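You operate a simulated robot arm through the tools that you are given. There is no shell and no other tool.

The job below is to be done with a simulated robot arm. You get a single attempt, and the scene is never put back.

JOB
Sift the powder into the brown bowl and whisk the tea smooth.
Fine: sieve and whisk back in their places. Set down upright: whisk.

The check looks at the end state, three seconds after you hand in, the way a careful person would. Anything else that was tipped, shoved, dropped, spilled or broken makes it a failure.

ROBOT AND FRAMES
A 7-joint arm with a fingered hand, fixed in place. Base frame: the origin is at the foot of the arm, x ahead of it, y to its left, z up; the work surface is at about z = 0.85. Units: m, rad, N and s.
Its first joint turns from -2.897 to 2.897 rad. Payload 4 kg.
Tool frame: the origin (TCP) lies between the finger pads and is the grasp point; the fingertips stand 0.03 m ahead of it; z points along the fingers, y is the line along which they close. Largest opening 0.104 m; the body of the gripper starts 0.035 m behind the TCP. The gripper is a hand of 4 fingers: y runs from the thumb to the fingers, the wrist lies at [-0.015, -0.113, -0.19] in the tool frame.
Orientation is that of the tool frame in the base frame, as a unit quaternion [x, y, z, w]. With the fingers straight down and the wrist toward the robot, the tool's x, y and z point along [0, 1, 0], [1, 0, 0] and [0, 0, -1] of the base frame.

CONTROLS
- The arm moves only by the tool nudge_tool. Its argument "deltas" is a list that holds one entry, the list of rows, each a list of 6 numbers: the shift along the base's x, y, z in mm, then the turn, a rotation vector about the base's x, y, z in rad. In form: [[[x, y, z, rx, ry, rz], ...]]. A call has 1 to 20 rows; each row is the pose to reach, as a shift and turn from the pose commanded when the call began. Each row takes 0.2 s and may step no farther than 0.05 m and 0.15 rad from the row before; otherwise, the whole call is refused. Where a pose cannot be reached the arm comes as near as it can. A force on the tool above 40 N (or 10 N above the force at the start of the call, whichever is more), or a blocked arm, ends the call early, and 0.2 s more pass. In this call time passes only in rows, and 0.2 s behind the last. The reply holds the time, the measured pose of the TCP, the force on the tool along the base axes, the opening and the grip force, in the units named above and with some noise, with the torque about the TCP (base axes, N m) and any sound that the robot's microphone picked up.
- Cameras (640 x 400 px; columns grow to the right, rows downward): "scene" is fixed at [0.0494, -0.6518, 1.4416]; the picture's right is [0.35, -0.94, 0.00], its down [-0.74, -0.27, -0.61] and it looks along [0.57, 0.21, -0.79] (base axes); focal length 241 px, centre (320, 200). "wrist" rides on the gripper at [0.061, -0.092, -0.13] in the tool frame; the picture's right is [-0.81, 0.28, -0.52], its down [-0.53, -0.71, 0.46] and it looks along [-0.24, 0.64, 0.72] (tool axes); focal length 275 px, centre (320, 200). There is no depth. A picture from a camera that has moved, and an enlarged one, comes with that camera's place and axes in the base frame and with its lens.
- snapshot(camera): a new picture of that camera. No time passes.
- move_fingers(index, middle, ring, thumb_bend, thumb_turn): sets how far each is bent, from 0 (flat) to 1 (curled in); at 0.3 the hand is open as for a grip, at 0.7 the pads meet at the TCP. One left out holds its place. A second passes; each finger stops where it meets its share of the squeeze, and holds until it gets a number again. It is the only way to open and close the hand. It gives what a move gives, with no picture; readings hold the bend of each and the force on the fingers (four entries, about 0 where the hand has none), thumb and palm. thumb_turn goes from beside the hand (0) to across from the fingers (1), as for a grip.
- close_up(camera, box): a new picture of the part [left, top, right, bottom] of that camera's present view, enlarged. No time passes.
- close_job(): hands the job in; it is judged then, once.

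Places have to be worked out from the pictures, the camera data and where the tool is seen. Open the gripper and draw the arm clear of the work before you hand the job in, unless the task says otherwise.

The tools are called as name(argument=value, ...) on one line, values as JSON. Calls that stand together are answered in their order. nudge_tool: Moves the arm, as the interface text tells. Its arguments: {"type":"object","properties":{"deltas":{"type":"array","items":{"type":"array","items":{"type":"array","items":{"type":"number"}}}}},"required":["deltas"]} The other tools are called the same way: move_fingers (index, middle, ring, thumb_bend, thumb_turn) moves the fingers one by one; snapshot (camera) takes a picture; close_up (camera, box) takes an enlarged picture of a part of a camera's view; close_job () hands the job in.

At the start:

```text
time: 0.0
ee_pos: [0.3809, -0.3352, 1.1653]
ee_rot: [0.707, 0.707, 0.0, 0.001]
contact_force: [0.3, -0.1, 1.1]
ft_torque: [0.0, -0.01, 0.01]
width: 0.1037
finger_force: 0.1
shape: jaw
bend: [0.3, 0.3, 0.3, 0.3, 0.98]
finger forces: [0.1, 0.1, 0.0, 0.1, 0.1, 0.0]
```

scene: 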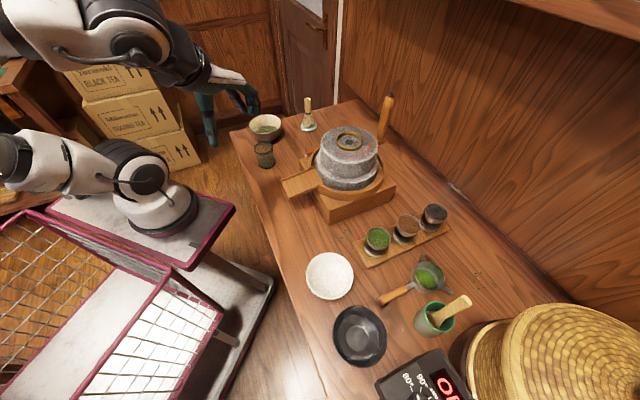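
wrist: 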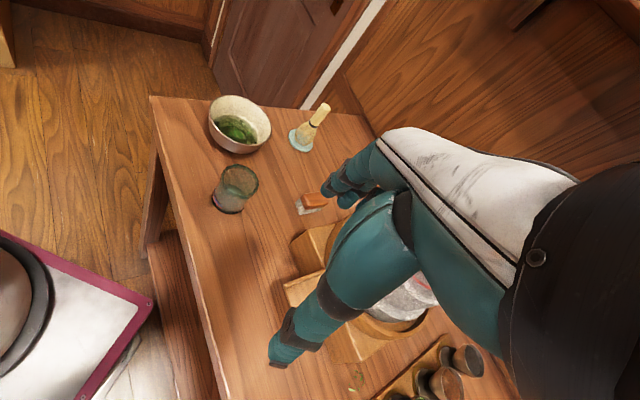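

The scene picture shows a tea bench with mill, jars, sieve, whisk on a stand, and several bowls. I look closer at each region to identify the brown bowl, the sieve's place and the whisk.

close_up(camera="scene", box=[220, 80, 420, 205])

close_up(camera="scene", box=[290, 190, 490, 315])

close_up(camera="scene", box=[290, 275, 490, 400])

close_up(camera="wrist", box=[180, 80, 380, 205])

```text
3.20 times, centred on (320, 142) of scene
camera zoom: at [0.0494, -0.6518, 1.4416], right [0.35, -0.94, 0.0], down [-0.74, -0.27, -0.61], along [0.57, 0.21, -0.79], focal length 771 px, centre (320, 384)
```

zoom: 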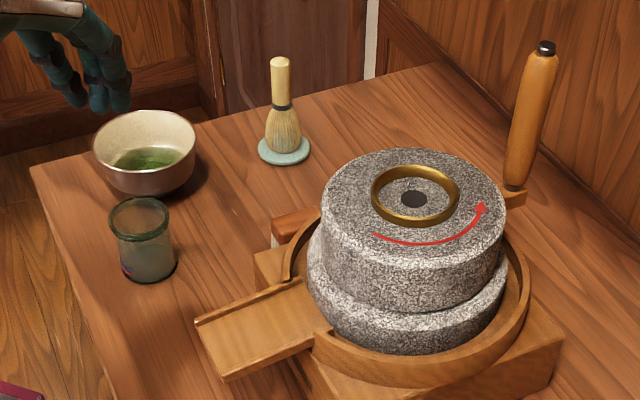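

```text
3.20 times, centred on (390, 252) of scene
camera zoom: at [0.0494, -0.6518, 1.4416], right [0.35, -0.94, 0.0], down [-0.74, -0.27, -0.61], along [0.57, 0.21, -0.79], focal length 771 px, centre (96, 32)
```

zoom: 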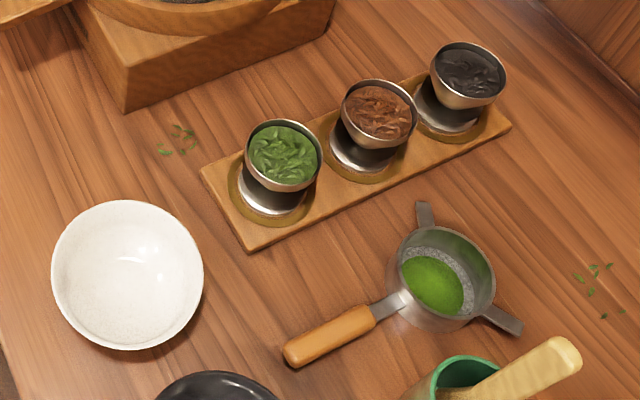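

```text
3.20 times, centred on (390, 338) of scene
camera zoom: at [0.0494, -0.6518, 1.4416], right [0.35, -0.94, 0.0], down [-0.74, -0.27, -0.61], along [0.57, 0.21, -0.79], focal length 771 px, centre (96, -240)
```

zoom: 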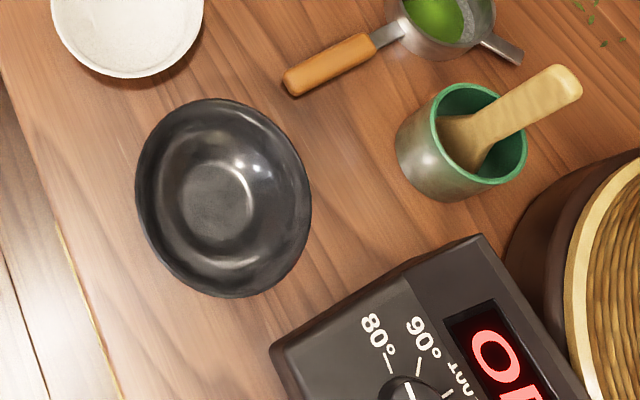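

```text
3.20 times, centred on (280, 142) of wrist
camera zoom: at [0.2907, -0.274, 1.2959], right [0.28, -0.81, 0.52], down [-0.71, -0.53, -0.46], along [0.64, -0.24, -0.72], focal length 881 px, centre (448, 384)
```

zoom: 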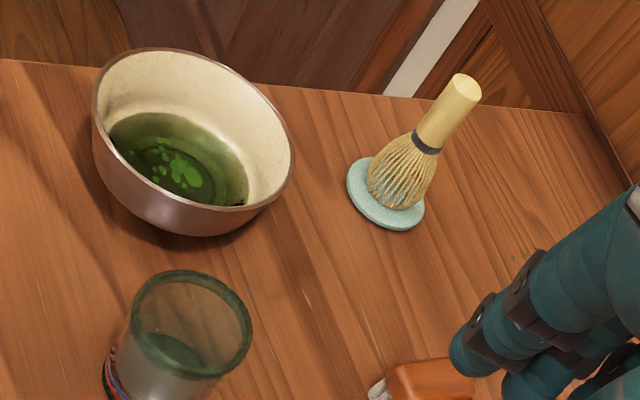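

The brown bowl (cream inside, tea with clumps) is at about (0.68, -0.205), rim z≈0.915. The whisk on its blue stand is at about (0.807, -0.323) with its top at z≈0.97, and the sieve cup with powder is at about (0.33, -0.82), its handle pointing toward (-x, +y). I move high above the sieve handle, turning the tool about +0.77 rad so the fingers close across the handle.

nudge_tool(deltas=[[[-10, -35, 0, 0, 0, 0.077], [-20, -70, 0, 0, 0, 0.154], [-30, -105, 0, 0, 0, 0.231], [-40, -140, 0, 0, 0, 0.308], [-50, -175, 0, 0, 0, 0.385], [-60, -210, 0, 0, 0, 0.462], [-70, -245, 0, 0, 0, 0.539], [-80, -280, 0, 0, 0, 0.616], [-90, -315, 0, 0, 0, 0.693], [-100, -350, 0, 0, 0, 0.77], [-110, -385, -10, 0, 0, 0.77]]])

```text
time: 2.4
ee_pos: [0.2727, -0.7183, 1.1532]
ee_rot: [0.389, 0.921, 0.006, -0.001]
contact_force: [-2.4, -0.2, -0.3]
ft_torque: [0.04, -0.2, -0.03]
width: 0.1037
finger_force: 0.2
shape: jaw
bend: [0.3, 0.3, 0.3, 0.3, 0.98]
finger forces: [0.0, 0.0, 0.0, 0.1, 0.0, 0.0]
out of reach, approached as far as the arm can: row 11
```

The arm reached the pose (tool y at about 44°) almost fully. I take pictures to see the sieve from here.

snapshot(camera="wrist")

snapshot(camera="scene")

```text
taken
camera wrist: at [0.1645, -0.7397, 1.2826], right [0.76, -0.39, 0.52], down [-0.14, -0.87, -0.47], along [0.63, 0.28, -0.72], focal length 275 px, centre (320, 200)
```

wrist: 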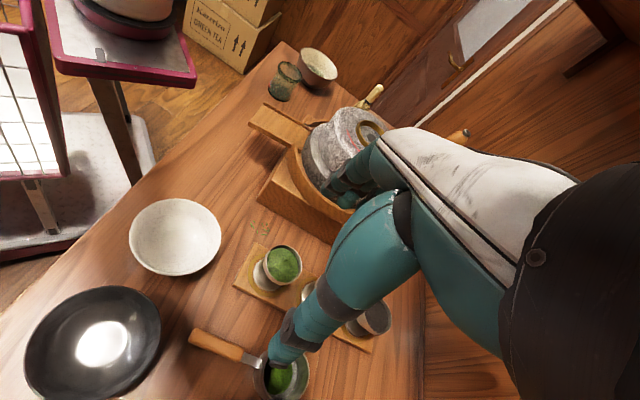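

```text
taken
```

scene: 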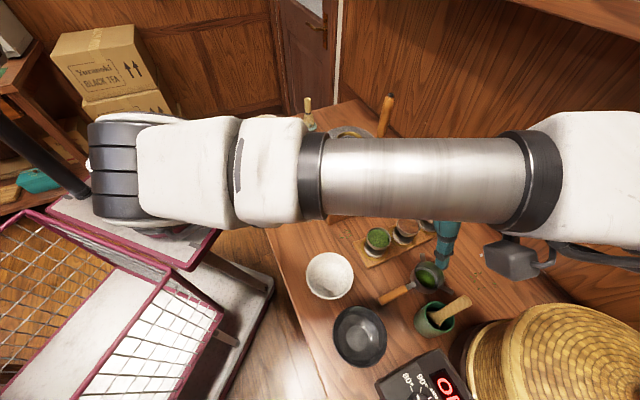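

The green cup with the scoop stands right beside the sieve handle (about (0.226, -0.827)), so the wrist should be on the other side. I turn the tool the other way round (tool y toward about -136°), high and a bit closer in.

nudge_tool(deltas=[[[5, 15, 0, 0, 0, -0.14], [10, 30, 0, 0, 0, -0.28], [15, 45, 0, 0, 0, -0.42], [20, 60, 0, 0, 0, -0.56], [25, 75, 0, 0, 0, -0.7], [30, 90, 0, 0, 0, -0.84], [30, 90, 0, 0, 0, -0.98], [30, 90, 0, 0, 0, -1.12], [30, 90, 0, 0, 0, -1.26], [30, 90, 0, 0, 0, -1.4], [30, 90, 0, 0, 0, -1.54]]])

```text
time: 4.8
ee_pos: [0.3022, -0.6315, 1.1551]
ee_rot: [0.921, 0.389, -0.001, 0.0]
contact_force: [-0.7, -0.4, -0.3]
ft_torque: [0.02, -0.02, 0.0]
width: 0.1038
finger_force: 0.2
shape: jaw
bend: [0.3, 0.3, 0.3, 0.3, 0.98]
finger forces: [0.0, 0.1, 0.0, 0.1, 0.1, 0.1]
```

The turn is going well (tool y at about -44°). I continue the turn by another 1.6 rad.

nudge_tool(deltas=[[[0, 0, 0, 0, 0, -0.14], [0, 0, 0, 0, 0, -0.28], [0, 0, 0, 0, 0, -0.42], [0, 0, 0, 0, 0, -0.56], [0, 0, 0, 0, 0, -0.7], [0, 0, 0, 0, 0, -0.84], [0, 0, 0, 0, 0, -0.98], [0, 0, 0, 0, 0, -1.12], [0, 0, 0, 0, 0, -1.26], [0, 0, 0, 0, 0, -1.4], [0, 0, 0, 0, 0, -1.54], [0, 0, 0, 0, 0, -1.6]]])

snapshot(camera="wrist")

snapshot(camera="scene")

```text
time: 7.4
ee_pos: [0.3024, -0.6313, 1.1552]
ee_rot: [0.921, -0.391, 0.0, -0.001]
contact_force: [-0.2, 0.5, -0.3]
ft_torque: [-0.04, 0.02, 0.01]
width: 0.1038
finger_force: 0.1
shape: jaw
bend: [0.3, 0.3, 0.3, 0.3, 0.98]
finger forces: [0.0, 0.0, 0.0, 0.0, 0.1, 0.1]
```

```text
taken
camera wrist: at [0.4113, -0.6115, 1.2852], right [-0.76, 0.39, 0.52], down [0.14, 0.88, -0.46], along [-0.63, -0.27, -0.72], focal length 275 px, centre (320, 200)
```

wrist: 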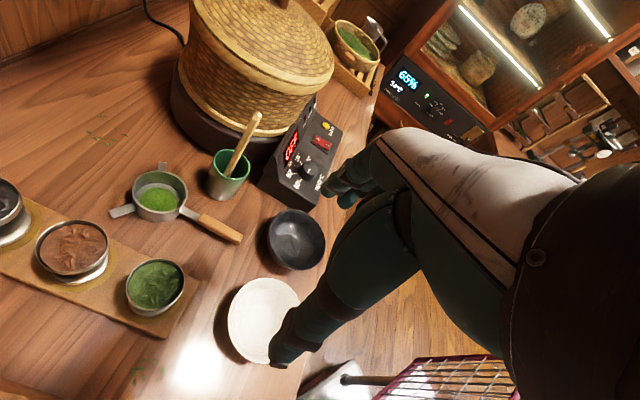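

```text
taken
```

scene: 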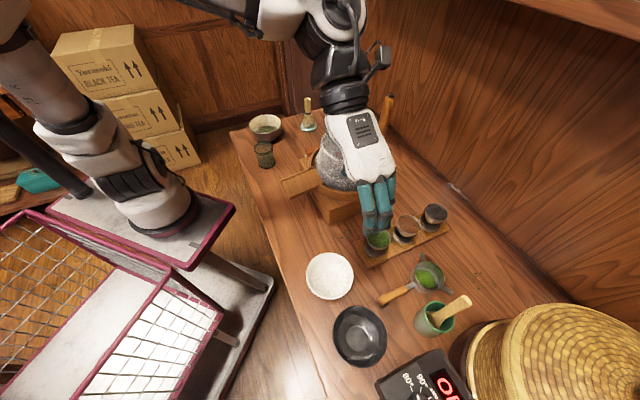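

The grasp orientation with the wrist away from the cup works, and the wrist camera now sees the sieve well. I enlarge it to triangulate the sieve handle and the green cup.

close_up(camera="wrist", box=[100, 110, 280, 260])

close_up(camera="scene", box=[340, 235, 500, 335])

```text
2.67 times, centred on (190, 185) of wrist
camera zoom: at [0.4113, -0.6115, 1.2852], right [-0.76, 0.39, 0.52], down [0.14, 0.88, -0.46], along [-0.63, -0.27, -0.72], focal length 734 px, centre (667, 240)
```

zoom: 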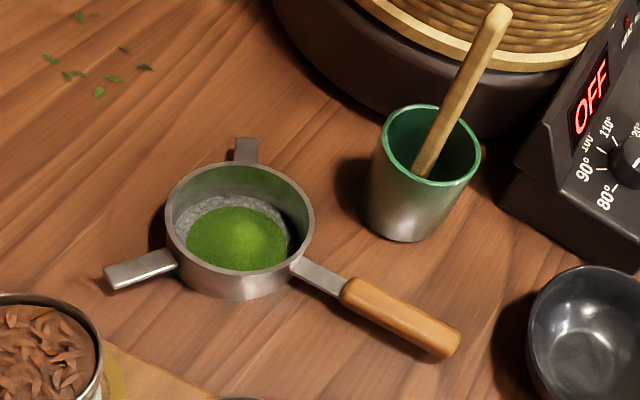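

```text
4.00 times, centred on (420, 285) of scene
camera zoom: at [0.0494, -0.6518, 1.4416], right [0.35, -0.94, 0.0], down [-0.74, -0.27, -0.61], along [0.57, 0.21, -0.79], focal length 964 px, centre (-80, -140)
```

zoom: 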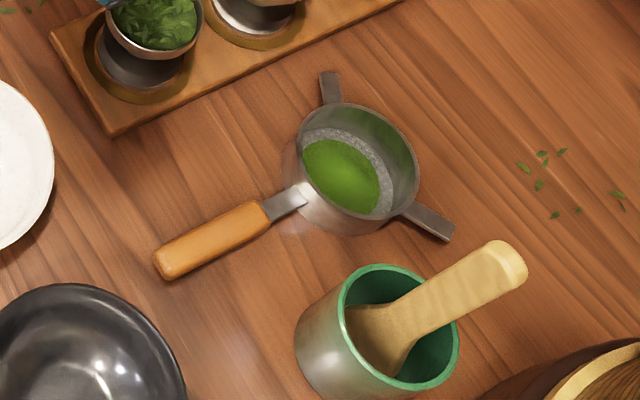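

Triangulated: the sieve handle runs from (0.240, -0.728) to (0.290, -0.777) at z≈0.87, the cup centre is (0.335, -0.819) with its rim at z≈0.885. The green cup is at (0.234, -0.837) with its scoop reaching z≈1.04. I look closely at the hand to see how the fingers are laid out.

close_up(camera="scene", box=[320, 80, 448, 240])

close_up(camera="wrist", box=[250, 110, 490, 380])

```text
2.50 times, centred on (384, 160) of scene
camera zoom: at [0.0494, -0.6518, 1.4416], right [0.35, -0.94, 0.0], down [-0.74, -0.27, -0.61], along [0.57, 0.21, -0.79], focal length 602 px, centre (160, 300)
```

zoom: 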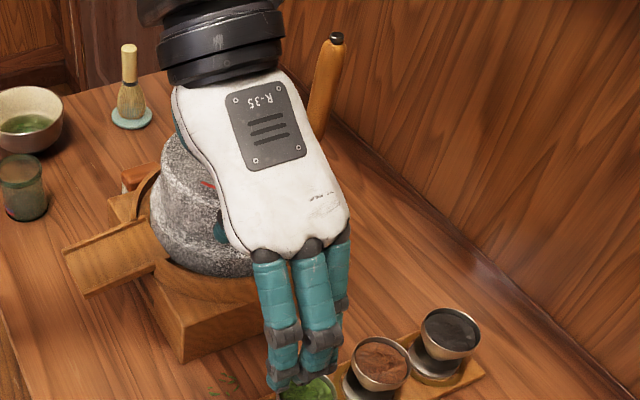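

```text
1.48 times, centred on (370, 245) of wrist
camera zoom: at [0.4113, -0.6115, 1.2852], right [-0.76, 0.39, 0.52], down [0.14, 0.88, -0.46], along [-0.63, -0.27, -0.72], focal length 408 px, centre (246, 133)
```

zoom: 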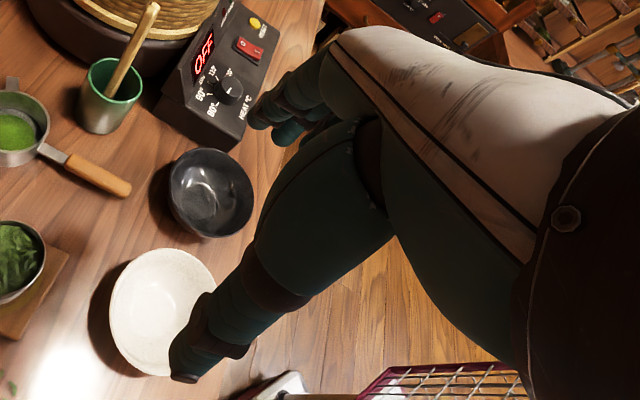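

The three fingers span about 6 cm along the handle, and I want to grasp near the handle's end to stay clear of the green cup. I narrow the opening first, then move above the grasp point at (0.254, -0.742).

move_fingers(index=0.45, middle=0.45, ring=0.45, thumb_bend=0.45)

nudge_tool(deltas=[[[-8, -18, -20, 0, 0, 0], [-16, -37, -45, 0, 0, 0], [-24, -56, -70, 0, 0, 0], [-32, -75, -95, 0, 0, 0], [-40, -94, -120, 0, 0, 0], [-48, -111, -140, 0, 0, 0], [-48, -111, -150, 0, 0, 0]]])

snapshot(camera="wrist")

snapshot(camera="scene")

```text
time: 8.4
ee_pos: [0.3024, -0.6301, 1.155]
ee_rot: [0.921, -0.389, 0.0, 0.0]
contact_force: [0.1, 0.0, 0.1]
ft_torque: [-0.02, -0.01, 0.02]
width: 0.0658
finger_force: 0.1
shape: fingers
bend: [0.45, 0.45, 0.45, 0.45, 0.98]
finger forces: [0.0, 0.0, 0.0, 0.0, 0.0, 0.1]
```

```text
time: 10.0
ee_pos: [0.2541, -0.7415, 1.0031]
ee_rot: [0.921, -0.389, 0.0, 0.0]
contact_force: [0.7, -1.0, 0.0]
ft_torque: [0.02, -0.01, 0.01]
width: 0.0655
finger_force: 0.1
shape: fingers
bend: [0.45, 0.45, 0.45, 0.45, 0.98]
finger forces: [0.1, 0.0, 0.1, 0.1, 0.1, 0.1]
```

```text
taken
camera wrist: at [0.3636, -0.7216, 1.1347], right [-0.76, 0.39, 0.52], down [0.14, 0.88, -0.46], along [-0.63, -0.27, -0.72], focal length 275 px, centre (320, 200)
```

wrist: 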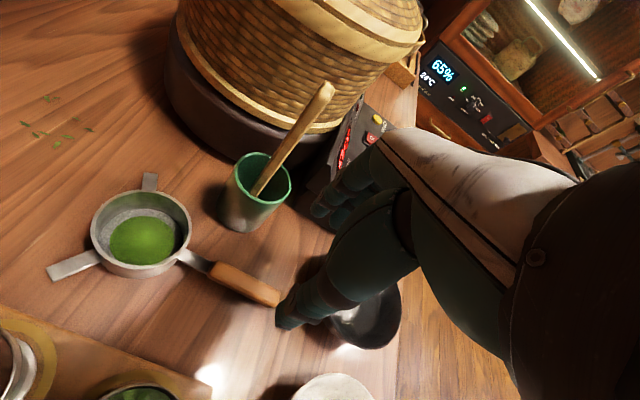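

```text
taken
```

scene: 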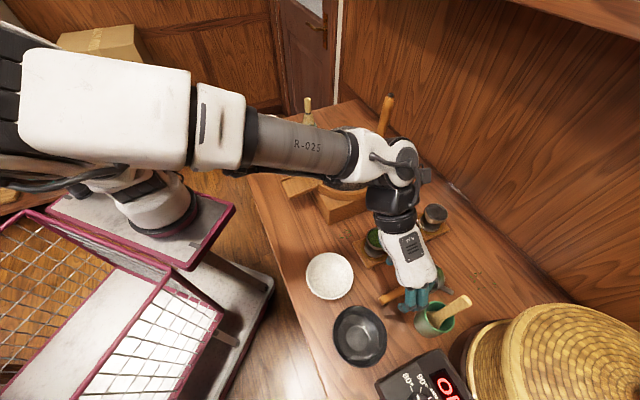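

The hand is right above the handle. I zoom in on both views to verify the handle against the finger positions before going down.

close_up(camera="wrist", box=[160, 150, 400, 300])

close_up(camera="scene", box=[360, 220, 488, 345])

```text
2.67 times, centred on (280, 225) of wrist
camera zoom: at [0.3636, -0.7216, 1.1347], right [-0.76, 0.39, 0.52], down [0.14, 0.88, -0.46], along [-0.63, -0.27, -0.72], focal length 734 px, centre (427, 133)
```

zoom: 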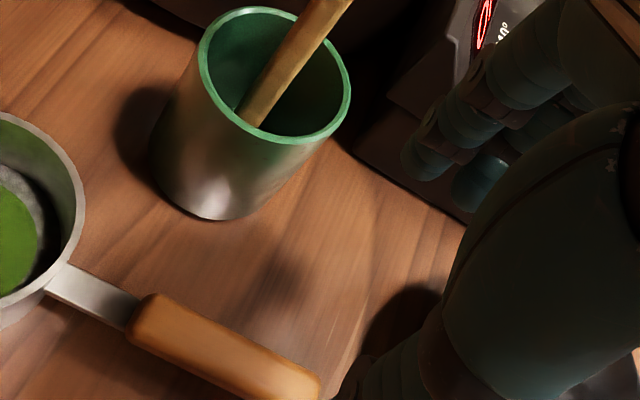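

```text
3.20 times, centred on (424, 282) of scene
camera zoom: at [0.0494, -0.6518, 1.4416], right [0.35, -0.94, 0.0], down [-0.74, -0.27, -0.61], along [0.57, 0.21, -0.79], focal length 771 px, centre (-13, -64)
```

zoom: 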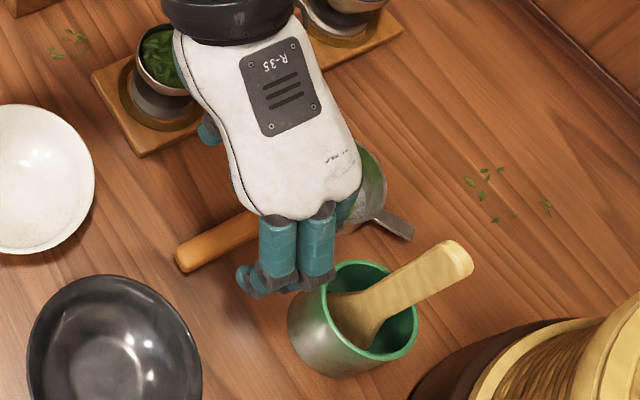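

Finger layout matches: index at tool x≈-0.025, middle 0, ring +0.025. I narrow the opening slightly more for clearance to the green cup, align yaw by +0.045 rad and descend to just over the handle.

move_fingers(index=0.52, middle=0.52, ring=0.52, thumb_bend=0.5)

nudge_tool(deltas=[[[0, 0, -20, 0, 0, 0.02], [0, 0, -40, 0, 0, 0.045], [0, 0, -60, 0, 0, 0.045], [0, 0, -72, 0, 0, 0.045]]])

close_up(camera="wrist", box=[160, 150, 400, 350])

close_up(camera="scene", box=[360, 220, 488, 345])

```text
time: 11.0
ee_pos: [0.255, -0.7417, 1.0051]
ee_rot: [0.921, -0.389, 0.0, 0.0]
contact_force: [0.6, 0.7, -0.6]
ft_torque: [0.0, -0.01, -0.01]
width: 0.0501
finger_force: 0.1
shape: fingers
bend: [0.52, 0.52, 0.52, 0.5, 0.98]
finger forces: [0.0, 0.1, 0.0, 0.0, 0.0, 0.0]
```

```text
time: 12.0
ee_pos: [0.2567, -0.7403, 0.9314]
ee_rot: [0.93, -0.368, 0.0, 0.0]
contact_force: [-0.5, 0.2, 0.6]
ft_torque: [-0.02, -0.02, 0.03]
width: 0.05
finger_force: 0.1
shape: fingers
bend: [0.52, 0.52, 0.52, 0.5, 0.98]
finger forces: [0.0, 0.0, 0.0, 0.0, 0.0, 0.1]
```

```text
2.00 times, centred on (280, 250) of wrist
camera zoom: at [0.3631, -0.7165, 1.0621], right [-0.78, 0.35, 0.52], down [0.1, 0.88, -0.46], along [-0.62, -0.3, -0.72], focal length 551 px, centre (400, 100)
```

zoom: 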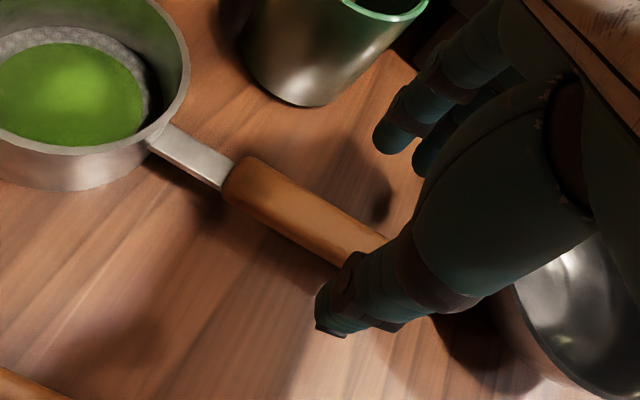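

```text
3.20 times, centred on (424, 282) of scene
camera zoom: at [0.0494, -0.6518, 1.4416], right [0.35, -0.94, 0.0], down [-0.74, -0.27, -0.61], along [0.57, 0.21, -0.79], focal length 771 px, centre (-13, -64)
```

zoom: 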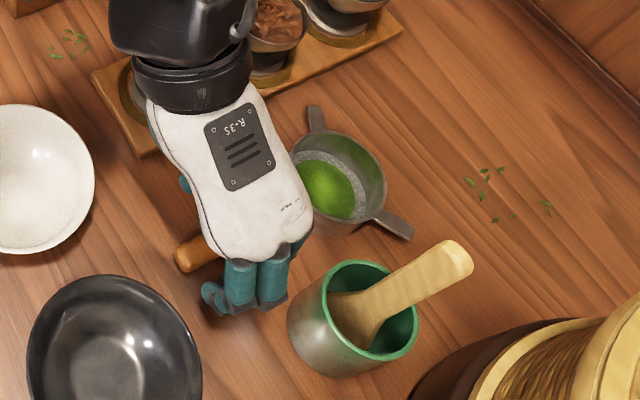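

Fingers straddle the handle and clear the green cup. I descend the last 43 mm in small steps.

nudge_tool(deltas=[[[0, 0, -12, 0, 0, 0], [0, 0, -22, 0, 0, 0], [0, 0, -32, 0, 0, 0], [0, 0, -39, 0, 0, 0], [0, 0, -43, 0, 0, 0]]])

close_up(camera="wrist", box=[160, 150, 400, 350])

close_up(camera="scene", box=[360, 220, 488, 345])

```text
time: 13.2
ee_pos: [0.2543, -0.7395, 0.8901]
ee_rot: [0.93, -0.368, 0.0, 0.0]
contact_force: [0.4, 0.4, 0.3]
ft_torque: [0.0, 0.03, -0.01]
width: 0.0503
finger_force: 0.1
shape: fingers
bend: [0.52, 0.52, 0.52, 0.5, 0.98]
finger forces: [0.1, 0.1, 0.0, 0.0, 0.0, 0.1]
```

```text
2.00 times, centred on (280, 250) of wrist
camera zoom: at [0.3624, -0.715, 1.0203], right [-0.78, 0.35, 0.52], down [0.1, 0.88, -0.46], along [-0.62, -0.3, -0.72], focal length 551 px, centre (400, 100)
```

zoom: 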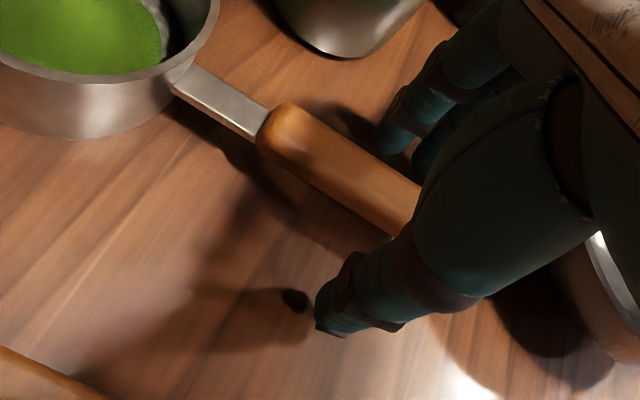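

```text
3.20 times, centred on (424, 282) of scene
camera zoom: at [0.0494, -0.6518, 1.4416], right [0.35, -0.94, 0.0], down [-0.74, -0.27, -0.61], along [0.57, 0.21, -0.79], focal length 771 px, centre (-13, -64)
```

zoom: 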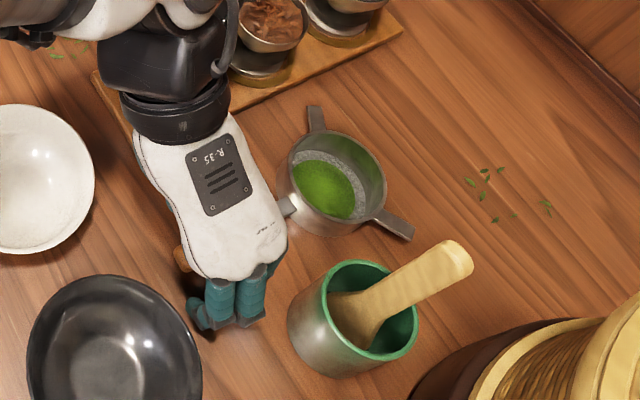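

The tool is at z=0.890 with the handle between thumb and fingers and no contact. I go 4 mm lower, then close the hand on the handle.

nudge_tool(deltas=[[[0, 0, -2, 0, 0, 0], [0, 0, -4, 0, 0, 0]]])

move_fingers(index=0.6, middle=0.6, ring=0.6, thumb_bend=0.6)

close_up(camera="wrist", box=[160, 150, 400, 350])

```text
time: 13.8
ee_pos: [0.2535, -0.7401, 0.8855]
ee_rot: [0.93, -0.368, 0.0, 0.0]
contact_force: [0.2, 0.8, 1.0]
ft_torque: [-0.02, -0.05, 0.03]
width: 0.0499
finger_force: 0.0
shape: fingers
bend: [0.52, 0.52, 0.52, 0.5, 0.98]
finger forces: [0.0, 0.0, 0.0, 0.1, 0.1, 0.0]
```

```text
time: 14.8
ee_pos: [0.2538, -0.7407, 0.8859]
ee_rot: [0.93, -0.368, 0.0, -0.001]
contact_force: [0.3, 0.1, -0.1]
ft_torque: [0.01, -0.04, -0.01]
width: 0.0268
finger_force: 0.0
shape: fingers
bend: [0.6, 0.6, 0.6, 0.6, 0.98]
finger forces: [0.0, 0.0, 0.0, 0.0, 0.0, 0.1]
```

```text
2.00 times, centred on (280, 250) of wrist
camera zoom: at [0.3615, -0.7157, 1.0169], right [-0.78, 0.35, 0.52], down [0.1, 0.88, -0.46], along [-0.62, -0.3, -0.72], focal length 551 px, centre (400, 100)
```

zoom: 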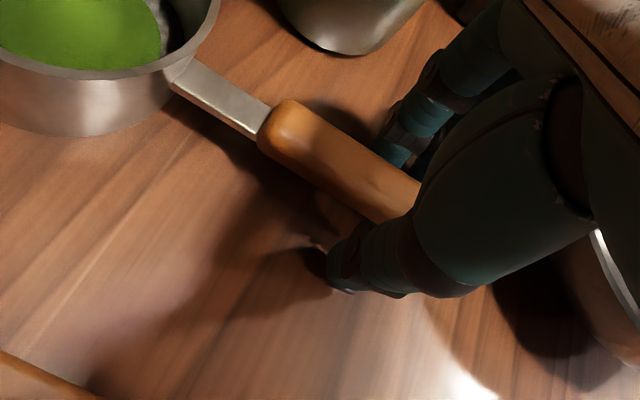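

The fingers are now just beside the handle on both sides with no contact yet. I close fully onto it.

move_fingers(index=0.8, middle=0.8, ring=0.8, thumb_bend=0.8)

close_up(camera="wrist", box=[160, 150, 400, 350])

close_up(camera="scene", box=[360, 220, 488, 345])

```text
time: 15.8
ee_pos: [0.2542, -0.7413, 0.886]
ee_rot: [0.93, -0.368, 0.0, 0.0]
contact_force: [0.3, 1.1, 0.0]
ft_torque: [-0.03, -0.12, 0.07]
width: 0.0004
finger_force: 19.1
shape: fingers
bend: [0.78, 0.76, 0.8, 0.74, 0.94]
finger forces: [11.3, 8.5, 0.7, 0.0, 18.0, 0.0]
```

```text
2.00 times, centred on (280, 250) of wrist
camera zoom: at [0.3615, -0.7156, 1.0169], right [-0.78, 0.35, 0.52], down [0.1, 0.88, -0.46], along [-0.62, -0.3, -0.72], focal length 551 px, centre (400, 100)
```

zoom: 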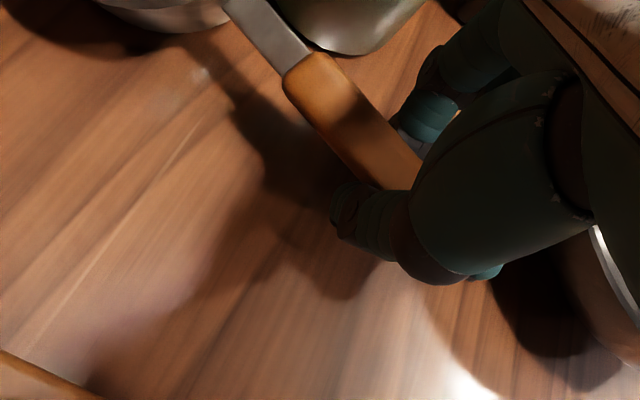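

```text
3.20 times, centred on (424, 282) of scene
camera zoom: at [0.0494, -0.6518, 1.4416], right [0.35, -0.94, 0.0], down [-0.74, -0.27, -0.61], along [0.57, 0.21, -0.79], focal length 771 px, centre (-13, -64)
```

zoom: 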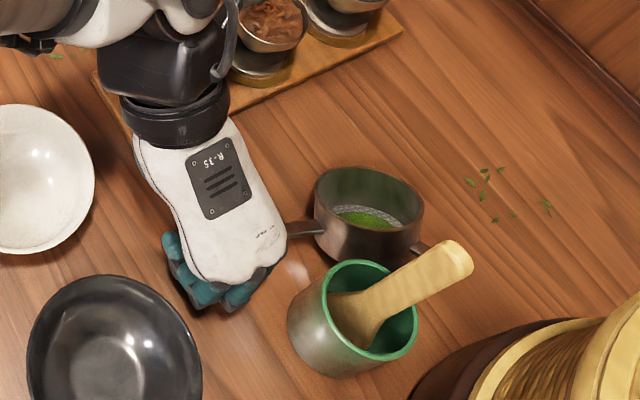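

The hand gripped (19 N), but the sieve turned and seems tilted as the fingers closed. I look at the whole views before doing anything else.

snapshot(camera="wrist")

close_up(camera="scene", box=[390, 255, 470, 320])

close_up(camera="wrist", box=[120, 120, 320, 245])

```text
taken
camera wrist: at [0.3615, -0.7156, 1.0169], right [-0.78, 0.35, 0.52], down [0.1, 0.88, -0.46], along [-0.62, -0.3, -0.72], focal length 275 px, centre (320, 200)
```

wrist: 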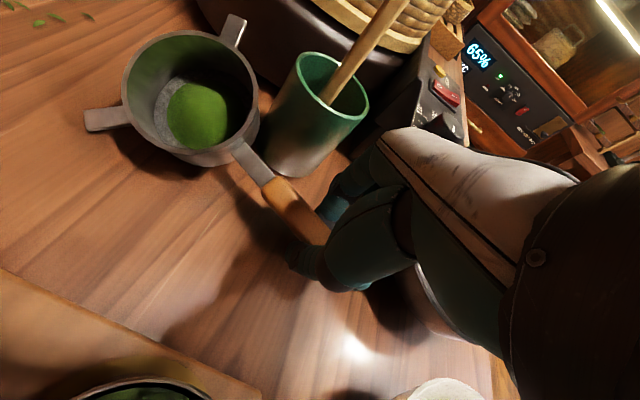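

```text
6.15 times, centred on (430, 288) of scene
camera zoom: at [0.0494, -0.6518, 1.4416], right [0.35, -0.94, 0.0], down [-0.74, -0.27, -0.61], along [0.57, 0.21, -0.79], focal length 1483 px, centre (-357, -338)
```

zoom: 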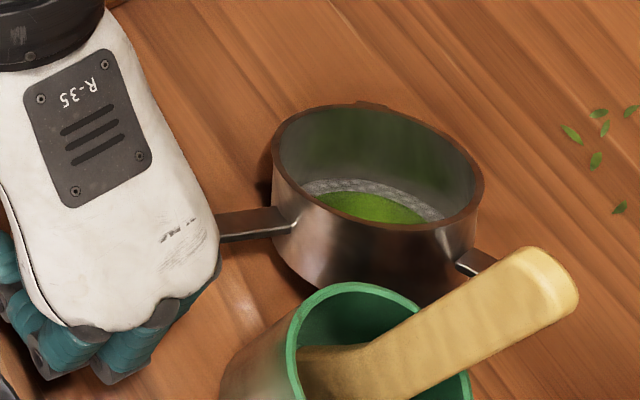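

```text
3.20 times, centred on (220, 182) of wrist
camera zoom: at [0.3615, -0.7156, 1.0169], right [-0.78, 0.35, 0.52], down [0.1, 0.88, -0.46], along [-0.62, -0.3, -0.72], focal length 881 px, centre (640, 256)
```

zoom: 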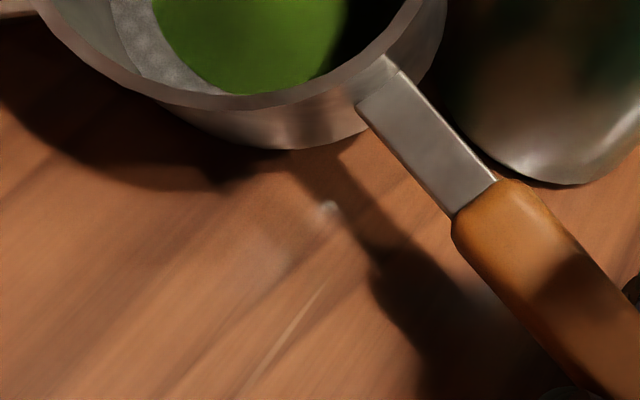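

The sieve is held, but yawed about 15° toward the green cup and rolled toward the thumb side; the powder is still inside. I make a small slow test lift of 12 mm to see whether the grip is firm.

nudge_tool(deltas=[[[0, 0, 3, 0, 0, 0], [0, 0, 6, 0, 0, 0], [0, 0, 9, 0, 0, 0], [0, 0, 12, 0, 0, 0]]])

snapshot(camera="wrist")

close_up(camera="scene", box=[390, 255, 470, 320])

```text
time: 16.8
ee_pos: [0.2548, -0.7407, 0.898]
ee_rot: [0.93, -0.369, -0.001, 0.0]
contact_force: [-0.5, 0.1, -0.9]
ft_torque: [0.0, -0.05, 0.03]
width: 0.0
finger_force: 20.6
shape: fingers
bend: [0.78, 0.77, 0.8, 0.74, 0.94]
finger forces: [11.4, 8.8, 0.5, 0.0, 19.0, 0.1]
```

```text
taken
camera wrist: at [0.3624, -0.7158, 1.0285], right [-0.78, 0.35, 0.52], down [0.1, 0.88, -0.46], along [-0.62, -0.3, -0.72], focal length 275 px, centre (320, 200)
```

wrist: 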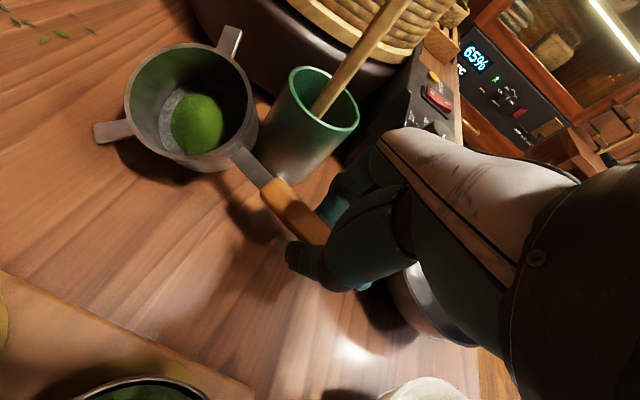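

```text
6.15 times, centred on (430, 288) of scene
camera zoom: at [0.0494, -0.6518, 1.4416], right [0.35, -0.94, 0.0], down [-0.74, -0.27, -0.61], along [0.57, 0.21, -0.79], focal length 1483 px, centre (-357, -338)
```

zoom: 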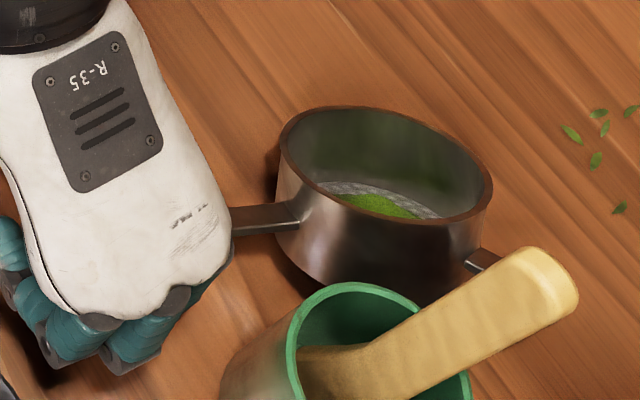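

The sieve came up with the hand and nothing else moved. I lift another 25 mm and compare the sieve's pose relative to the hand again.

nudge_tool(deltas=[[[0, 0, 4, 0, 0, 0], [0, 0, 9, 0, 0, 0], [0, 0, 15, 0, 0, 0], [0, 0, 20, 0, 0, 0], [0, 0, 25, 0, 0, 0]]])

snapshot(camera="wrist")

close_up(camera="scene", box=[390, 255, 470, 320])

```text
time: 18.0
ee_pos: [0.2531, -0.7403, 0.9225]
ee_rot: [0.93, -0.368, -0.001, -0.001]
contact_force: [0.2, -0.3, -1.3]
ft_torque: [0.11, 0.03, 0.01]
width: 0.0
finger_force: 19.4
shape: fingers
bend: [0.78, 0.79, 0.8, 0.74, 0.94]
finger forces: [12.1, 7.3, 0.0, 0.0, 20.0, 0.0]
```

```text
taken
camera wrist: at [0.3618, -0.7156, 1.0538], right [-0.78, 0.35, 0.52], down [0.1, 0.88, -0.46], along [-0.62, -0.3, -0.72], focal length 275 px, centre (320, 200)
```

wrist: 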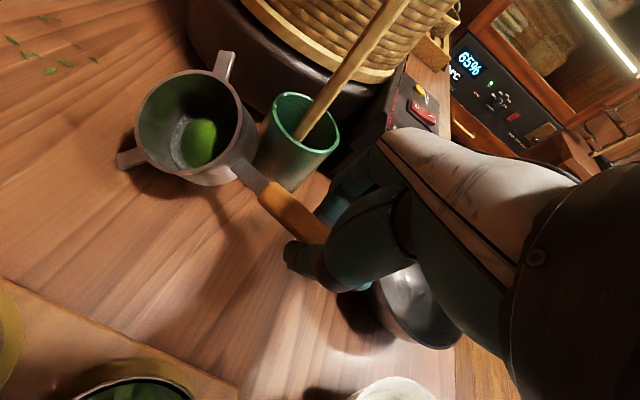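

```text
6.15 times, centred on (430, 288) of scene
camera zoom: at [0.0494, -0.6518, 1.4416], right [0.35, -0.94, 0.0], down [-0.74, -0.27, -0.61], along [0.57, 0.21, -0.79], focal length 1483 px, centre (-357, -338)
```

zoom: 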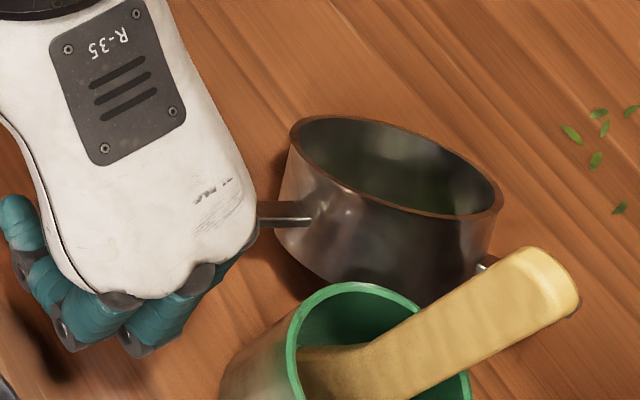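

The cup end sags and the sieve is tilting further in the pinch, so this grip is not sound. I lower it slowly back onto the table to regrasp.

nudge_tool(deltas=[[[0, 0, -4, 0, 0, 0], [0, 0, -9, 0, 0, 0], [0, 0, -14, 0, 0, 0], [0, 0, -19, 0, 0, 0], [0, 0, -24, 0, 0, 0], [0, 0, -28, 0, 0, 0], [0, 0, -32, 0, 0, 0], [0, 0, -35, 0, 0, 0]]])

snapshot(camera="wrist")

close_up(camera="scene", box=[390, 255, 470, 320])

```text
time: 19.8
ee_pos: [0.2544, -0.7419, 0.8885]
ee_rot: [0.929, -0.369, -0.001, 0.0]
contact_force: [0.2, 1.2, -1.2]
ft_torque: [0.01, -0.01, -0.01]
width: 0.0
finger_force: 0.7
shape: fingers
bend: [0.78, 0.8, 0.8, 0.74, 0.94]
finger forces: [0.7, 0.0, 0.0, 0.0, 0.8, 0.0]
```

```text
taken
camera wrist: at [0.3614, -0.717, 1.0189], right [-0.78, 0.35, 0.52], down [0.1, 0.88, -0.45], along [-0.62, -0.3, -0.72], focal length 275 px, centre (320, 200)
```

wrist: 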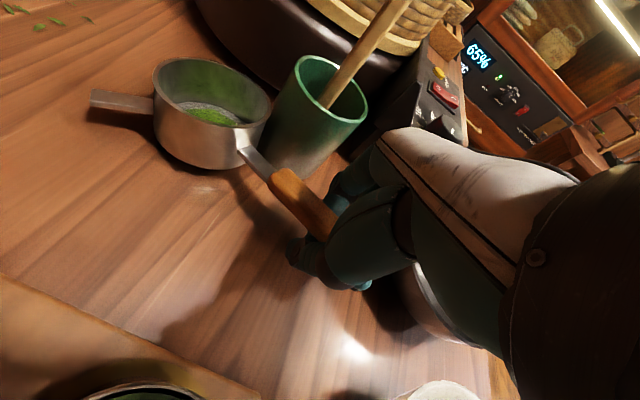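

```text
6.15 times, centred on (430, 288) of scene
camera zoom: at [0.0494, -0.6518, 1.4416], right [0.35, -0.94, 0.0], down [-0.74, -0.27, -0.61], along [0.57, 0.21, -0.79], focal length 1483 px, centre (-357, -338)
```

zoom: 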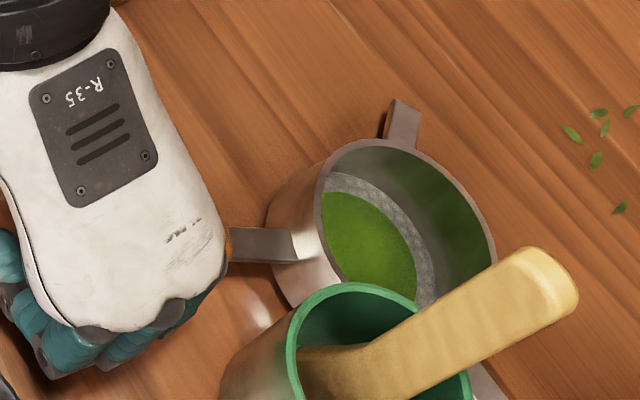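

The grip let go to nearly zero force and the sieve has rolled the other way, resting on its edge near the green cup, powder still inside. I open the hand in small stages so it settles flat.

move_fingers(index=0.7, middle=0.7, ring=0.7, thumb_bend=0.66)

snapshot(camera="wrist")

close_up(camera="scene", box=[390, 255, 470, 320])

```text
time: 20.8
ee_pos: [0.2534, -0.7425, 0.889]
ee_rot: [0.93, -0.368, 0.0, 0.001]
contact_force: [-0.2, 0.1, -0.4]
ft_torque: [0.01, 0.04, 0.01]
width: 0.0066
finger_force: 0.1
shape: fingers
bend: [0.7, 0.7, 0.7, 0.66, 0.97]
finger forces: [0.2, 0.1, 0.1, 0.0, 0.1, 0.0]
```

```text
taken
camera wrist: at [0.3614, -0.717, 1.0191], right [-0.78, 0.35, 0.52], down [0.1, 0.88, -0.46], along [-0.62, -0.3, -0.72], focal length 275 px, centre (320, 200)
```

wrist: 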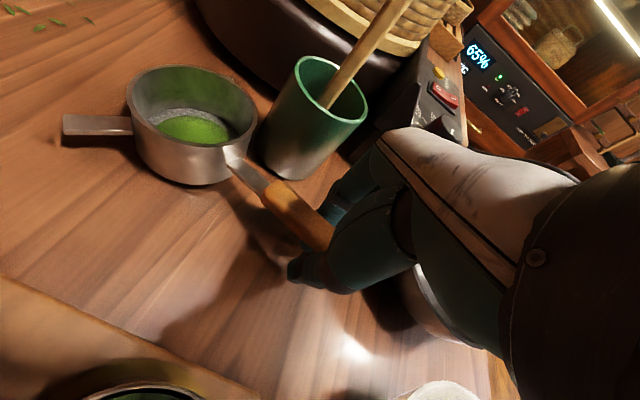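

```text
6.15 times, centred on (430, 288) of scene
camera zoom: at [0.0494, -0.6518, 1.4416], right [0.35, -0.94, 0.0], down [-0.74, -0.27, -0.61], along [0.57, 0.21, -0.79], focal length 1483 px, centre (-357, -338)
```

zoom: 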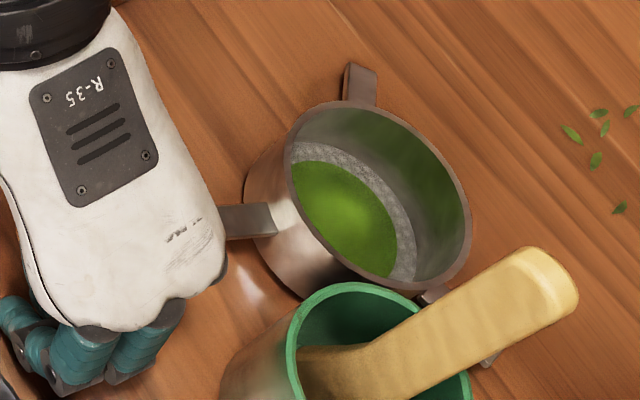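

It is settling flatter and further from the green cup. I keep opening.

move_fingers(index=0.63, middle=0.63, ring=0.63, thumb_bend=0.6)

snapshot(camera="wrist")

close_up(camera="scene", box=[390, 255, 470, 320])

```text
time: 21.8
ee_pos: [0.2544, -0.7424, 0.8887]
ee_rot: [0.93, -0.368, -0.001, 0.001]
contact_force: [-0.7, -0.1, 0.0]
ft_torque: [0.03, 0.0, 0.0]
width: 0.0218
finger_force: 0.0
shape: fingers
bend: [0.63, 0.63, 0.63, 0.6, 0.97]
finger forces: [0.0, 0.1, 0.1, 0.1, 0.0, 0.1]
```

```text
taken
camera wrist: at [0.3614, -0.717, 1.0191], right [-0.78, 0.35, 0.52], down [0.1, 0.88, -0.46], along [-0.62, -0.3, -0.72], focal length 275 px, centre (320, 200)
```

wrist: 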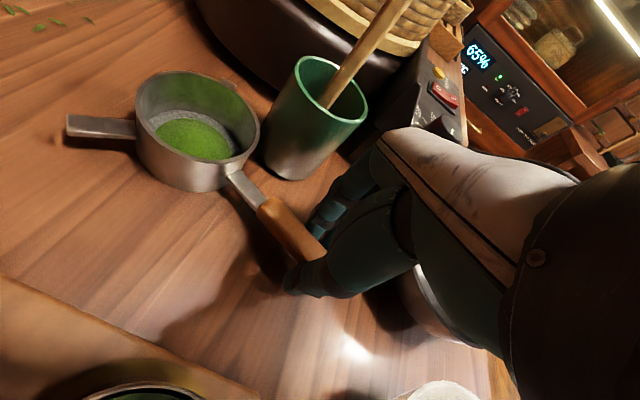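

```text
6.15 times, centred on (430, 288) of scene
camera zoom: at [0.0494, -0.6518, 1.4416], right [0.35, -0.94, 0.0], down [-0.74, -0.27, -0.61], along [0.57, 0.21, -0.79], focal length 1483 px, centre (-357, -338)
```

zoom: 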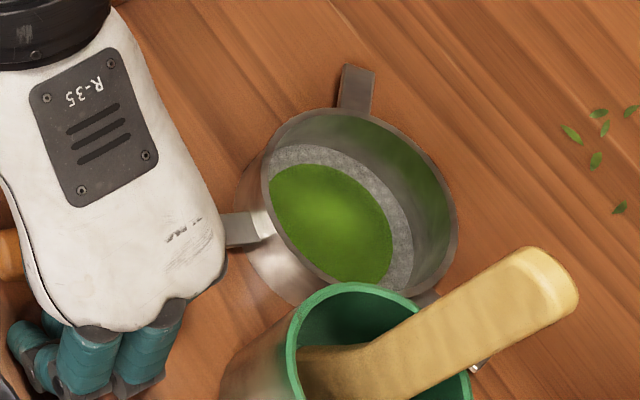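

The sieve lies flat again, yawed about 20° clockwise, cup centre near (0.310, -0.838), handle from (0.279, -0.779) to (0.247, -0.717). From the views I learned the fingers sit at tool x≈+0.005, -0.015 and -0.035, so I had only pinched the handle's end. I open a bit, rise, and shift toward the handle's middle with the yaw matched.

move_fingers(index=0.5, middle=0.5, ring=0.5, thumb_bend=0.48)

nudge_tool(deltas=[[[0, 0, 15, 0, 0, 0], [0, 0, 35, 0, 0, 0], [0, 0, 60, 0, 0, 0], [4, -5, 75, 0, 0, -0.11], [9, -10, 75, 0, 0, -0.22], [13, -15, 75, 0, 0, -0.33]]])

snapshot(camera="wrist")

close_up(camera="scene", box=[360, 220, 488, 345])

close_up(camera="wrist", box=[60, 100, 340, 275])

```text
time: 22.8
ee_pos: [0.2534, -0.7418, 0.8899]
ee_rot: [0.93, -0.368, 0.0, 0.0]
contact_force: [-0.9, 0.3, -0.1]
ft_torque: [-0.02, 0.0, 0.0]
width: 0.0542
finger_force: 0.0
shape: fingers
bend: [0.5, 0.5, 0.5, 0.48, 0.97]
finger forces: [0.0, 0.0, 0.0, 0.0, 0.1, 0.0]
```

```text
time: 24.2
ee_pos: [0.2679, -0.7574, 0.9633]
ee_rot: [0.856, -0.517, 0.0, 0.0]
contact_force: [-0.4, -0.6, 0.4]
ft_torque: [-0.01, -0.02, 0.05]
width: 0.0542
finger_force: 0.1
shape: fingers
bend: [0.5, 0.5, 0.5, 0.48, 0.97]
finger forces: [0.0, 0.0, 0.1, 0.1, 0.1, 0.1]
```

```text
taken
camera wrist: at [0.3776, -0.7699, 1.0933], right [-0.62, 0.59, 0.52], down [0.38, 0.8, -0.45], along [-0.68, -0.08, -0.72], focal length 275 px, centre (320, 200)
```

wrist: 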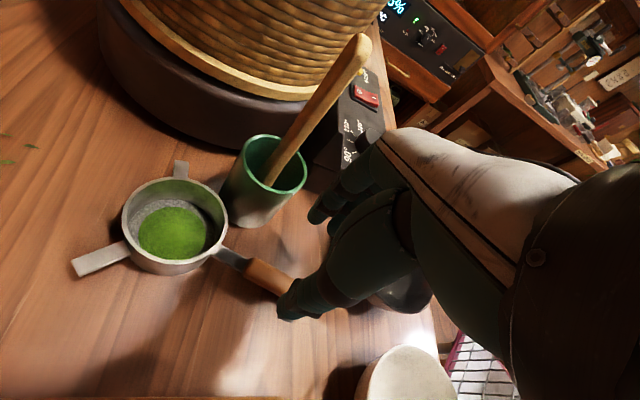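

```text
3.20 times, centred on (424, 282) of scene
camera zoom: at [0.0494, -0.6518, 1.4416], right [0.35, -0.94, 0.0], down [-0.74, -0.27, -0.61], along [0.57, 0.21, -0.79], focal length 771 px, centre (-13, -64)
```

zoom: 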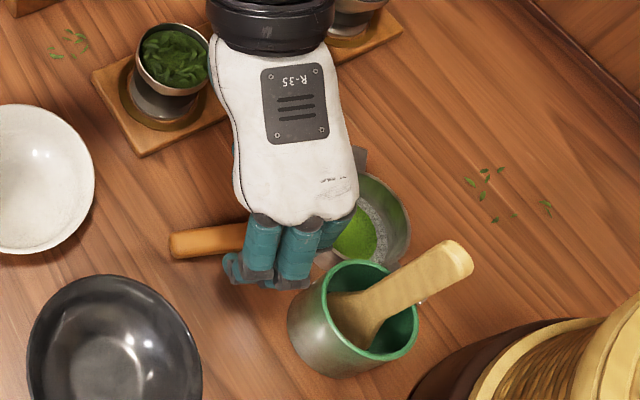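

```text
2.29 times, centred on (200, 188) of wrist
camera zoom: at [0.3776, -0.7699, 1.0933], right [-0.62, 0.59, 0.52], down [0.38, 0.8, -0.45], along [-0.68, -0.08, -0.72], focal length 629 px, centre (594, 229)
```

zoom: 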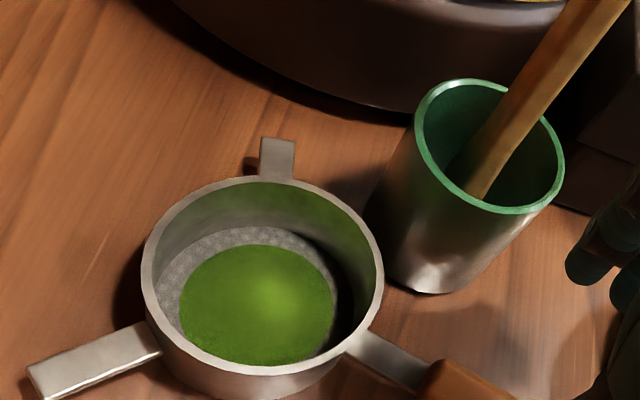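

No powder is spilled and the handle now passes exactly under the TCP, about 42 mm from its end, with yaw aligned. I pre-shape the fingers narrower for clearance to the green cup and descend.

move_fingers(index=0.56, middle=0.56, ring=0.56, thumb_bend=0.52)

nudge_tool(deltas=[[[0, 0, -15, 0, 0, 0], [0, 0, -30, 0, 0, 0], [0, 0, -42, 0, 0, 0], [0, 0, -52, 0, 0, 0]]])

snapshot(camera="wrist")

close_up(camera="scene", box=[390, 255, 470, 320])

```text
time: 25.2
ee_pos: [0.268, -0.7586, 0.9626]
ee_rot: [0.857, -0.516, 0.0, 0.0]
contact_force: [-0.8, 0.1, 0.5]
ft_torque: [0.0, 0.01, 0.01]
width: 0.042
finger_force: 0.0
shape: fingers
bend: [0.56, 0.56, 0.56, 0.52, 0.97]
finger forces: [0.0, 0.0, 0.1, 0.0, 0.0, 0.1]
```

```text
time: 26.2
ee_pos: [0.2676, -0.7557, 0.9115]
ee_rot: [0.857, -0.516, 0.0, 0.0]
contact_force: [-0.4, -0.5, 0.0]
ft_torque: [-0.02, 0.01, 0.0]
width: 0.0421
finger_force: 0.0
shape: fingers
bend: [0.56, 0.56, 0.56, 0.52, 0.97]
finger forces: [0.0, 0.1, 0.1, 0.0, 0.0, 0.0]
```

```text
taken
camera wrist: at [0.3773, -0.7678, 1.0415], right [-0.62, 0.59, 0.52], down [0.38, 0.8, -0.46], along [-0.68, -0.09, -0.72], focal length 275 px, centre (320, 200)
```

wrist: 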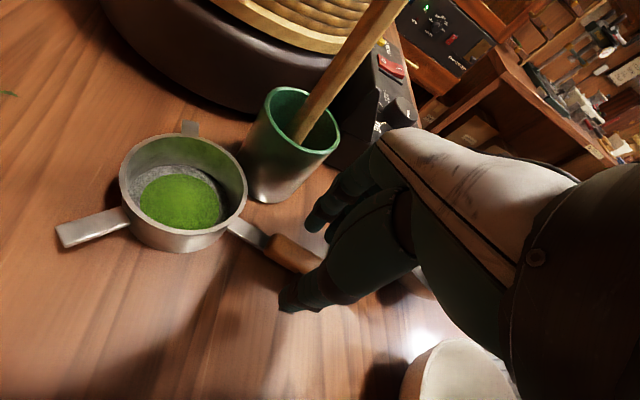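

```text
6.15 times, centred on (430, 288) of scene
camera zoom: at [0.0494, -0.6518, 1.4416], right [0.35, -0.94, 0.0], down [-0.74, -0.27, -0.61], along [0.57, 0.21, -0.79], focal length 1483 px, centre (-357, -338)
```

zoom: 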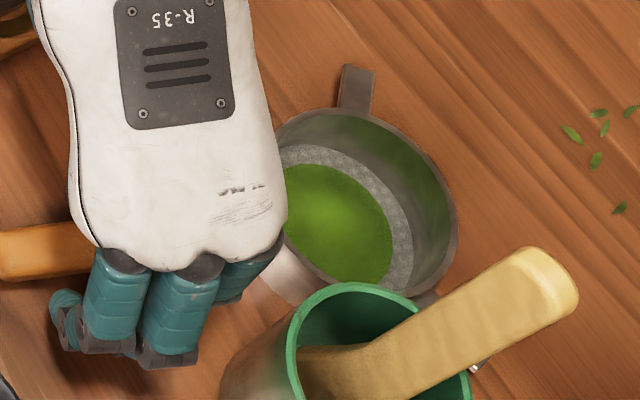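

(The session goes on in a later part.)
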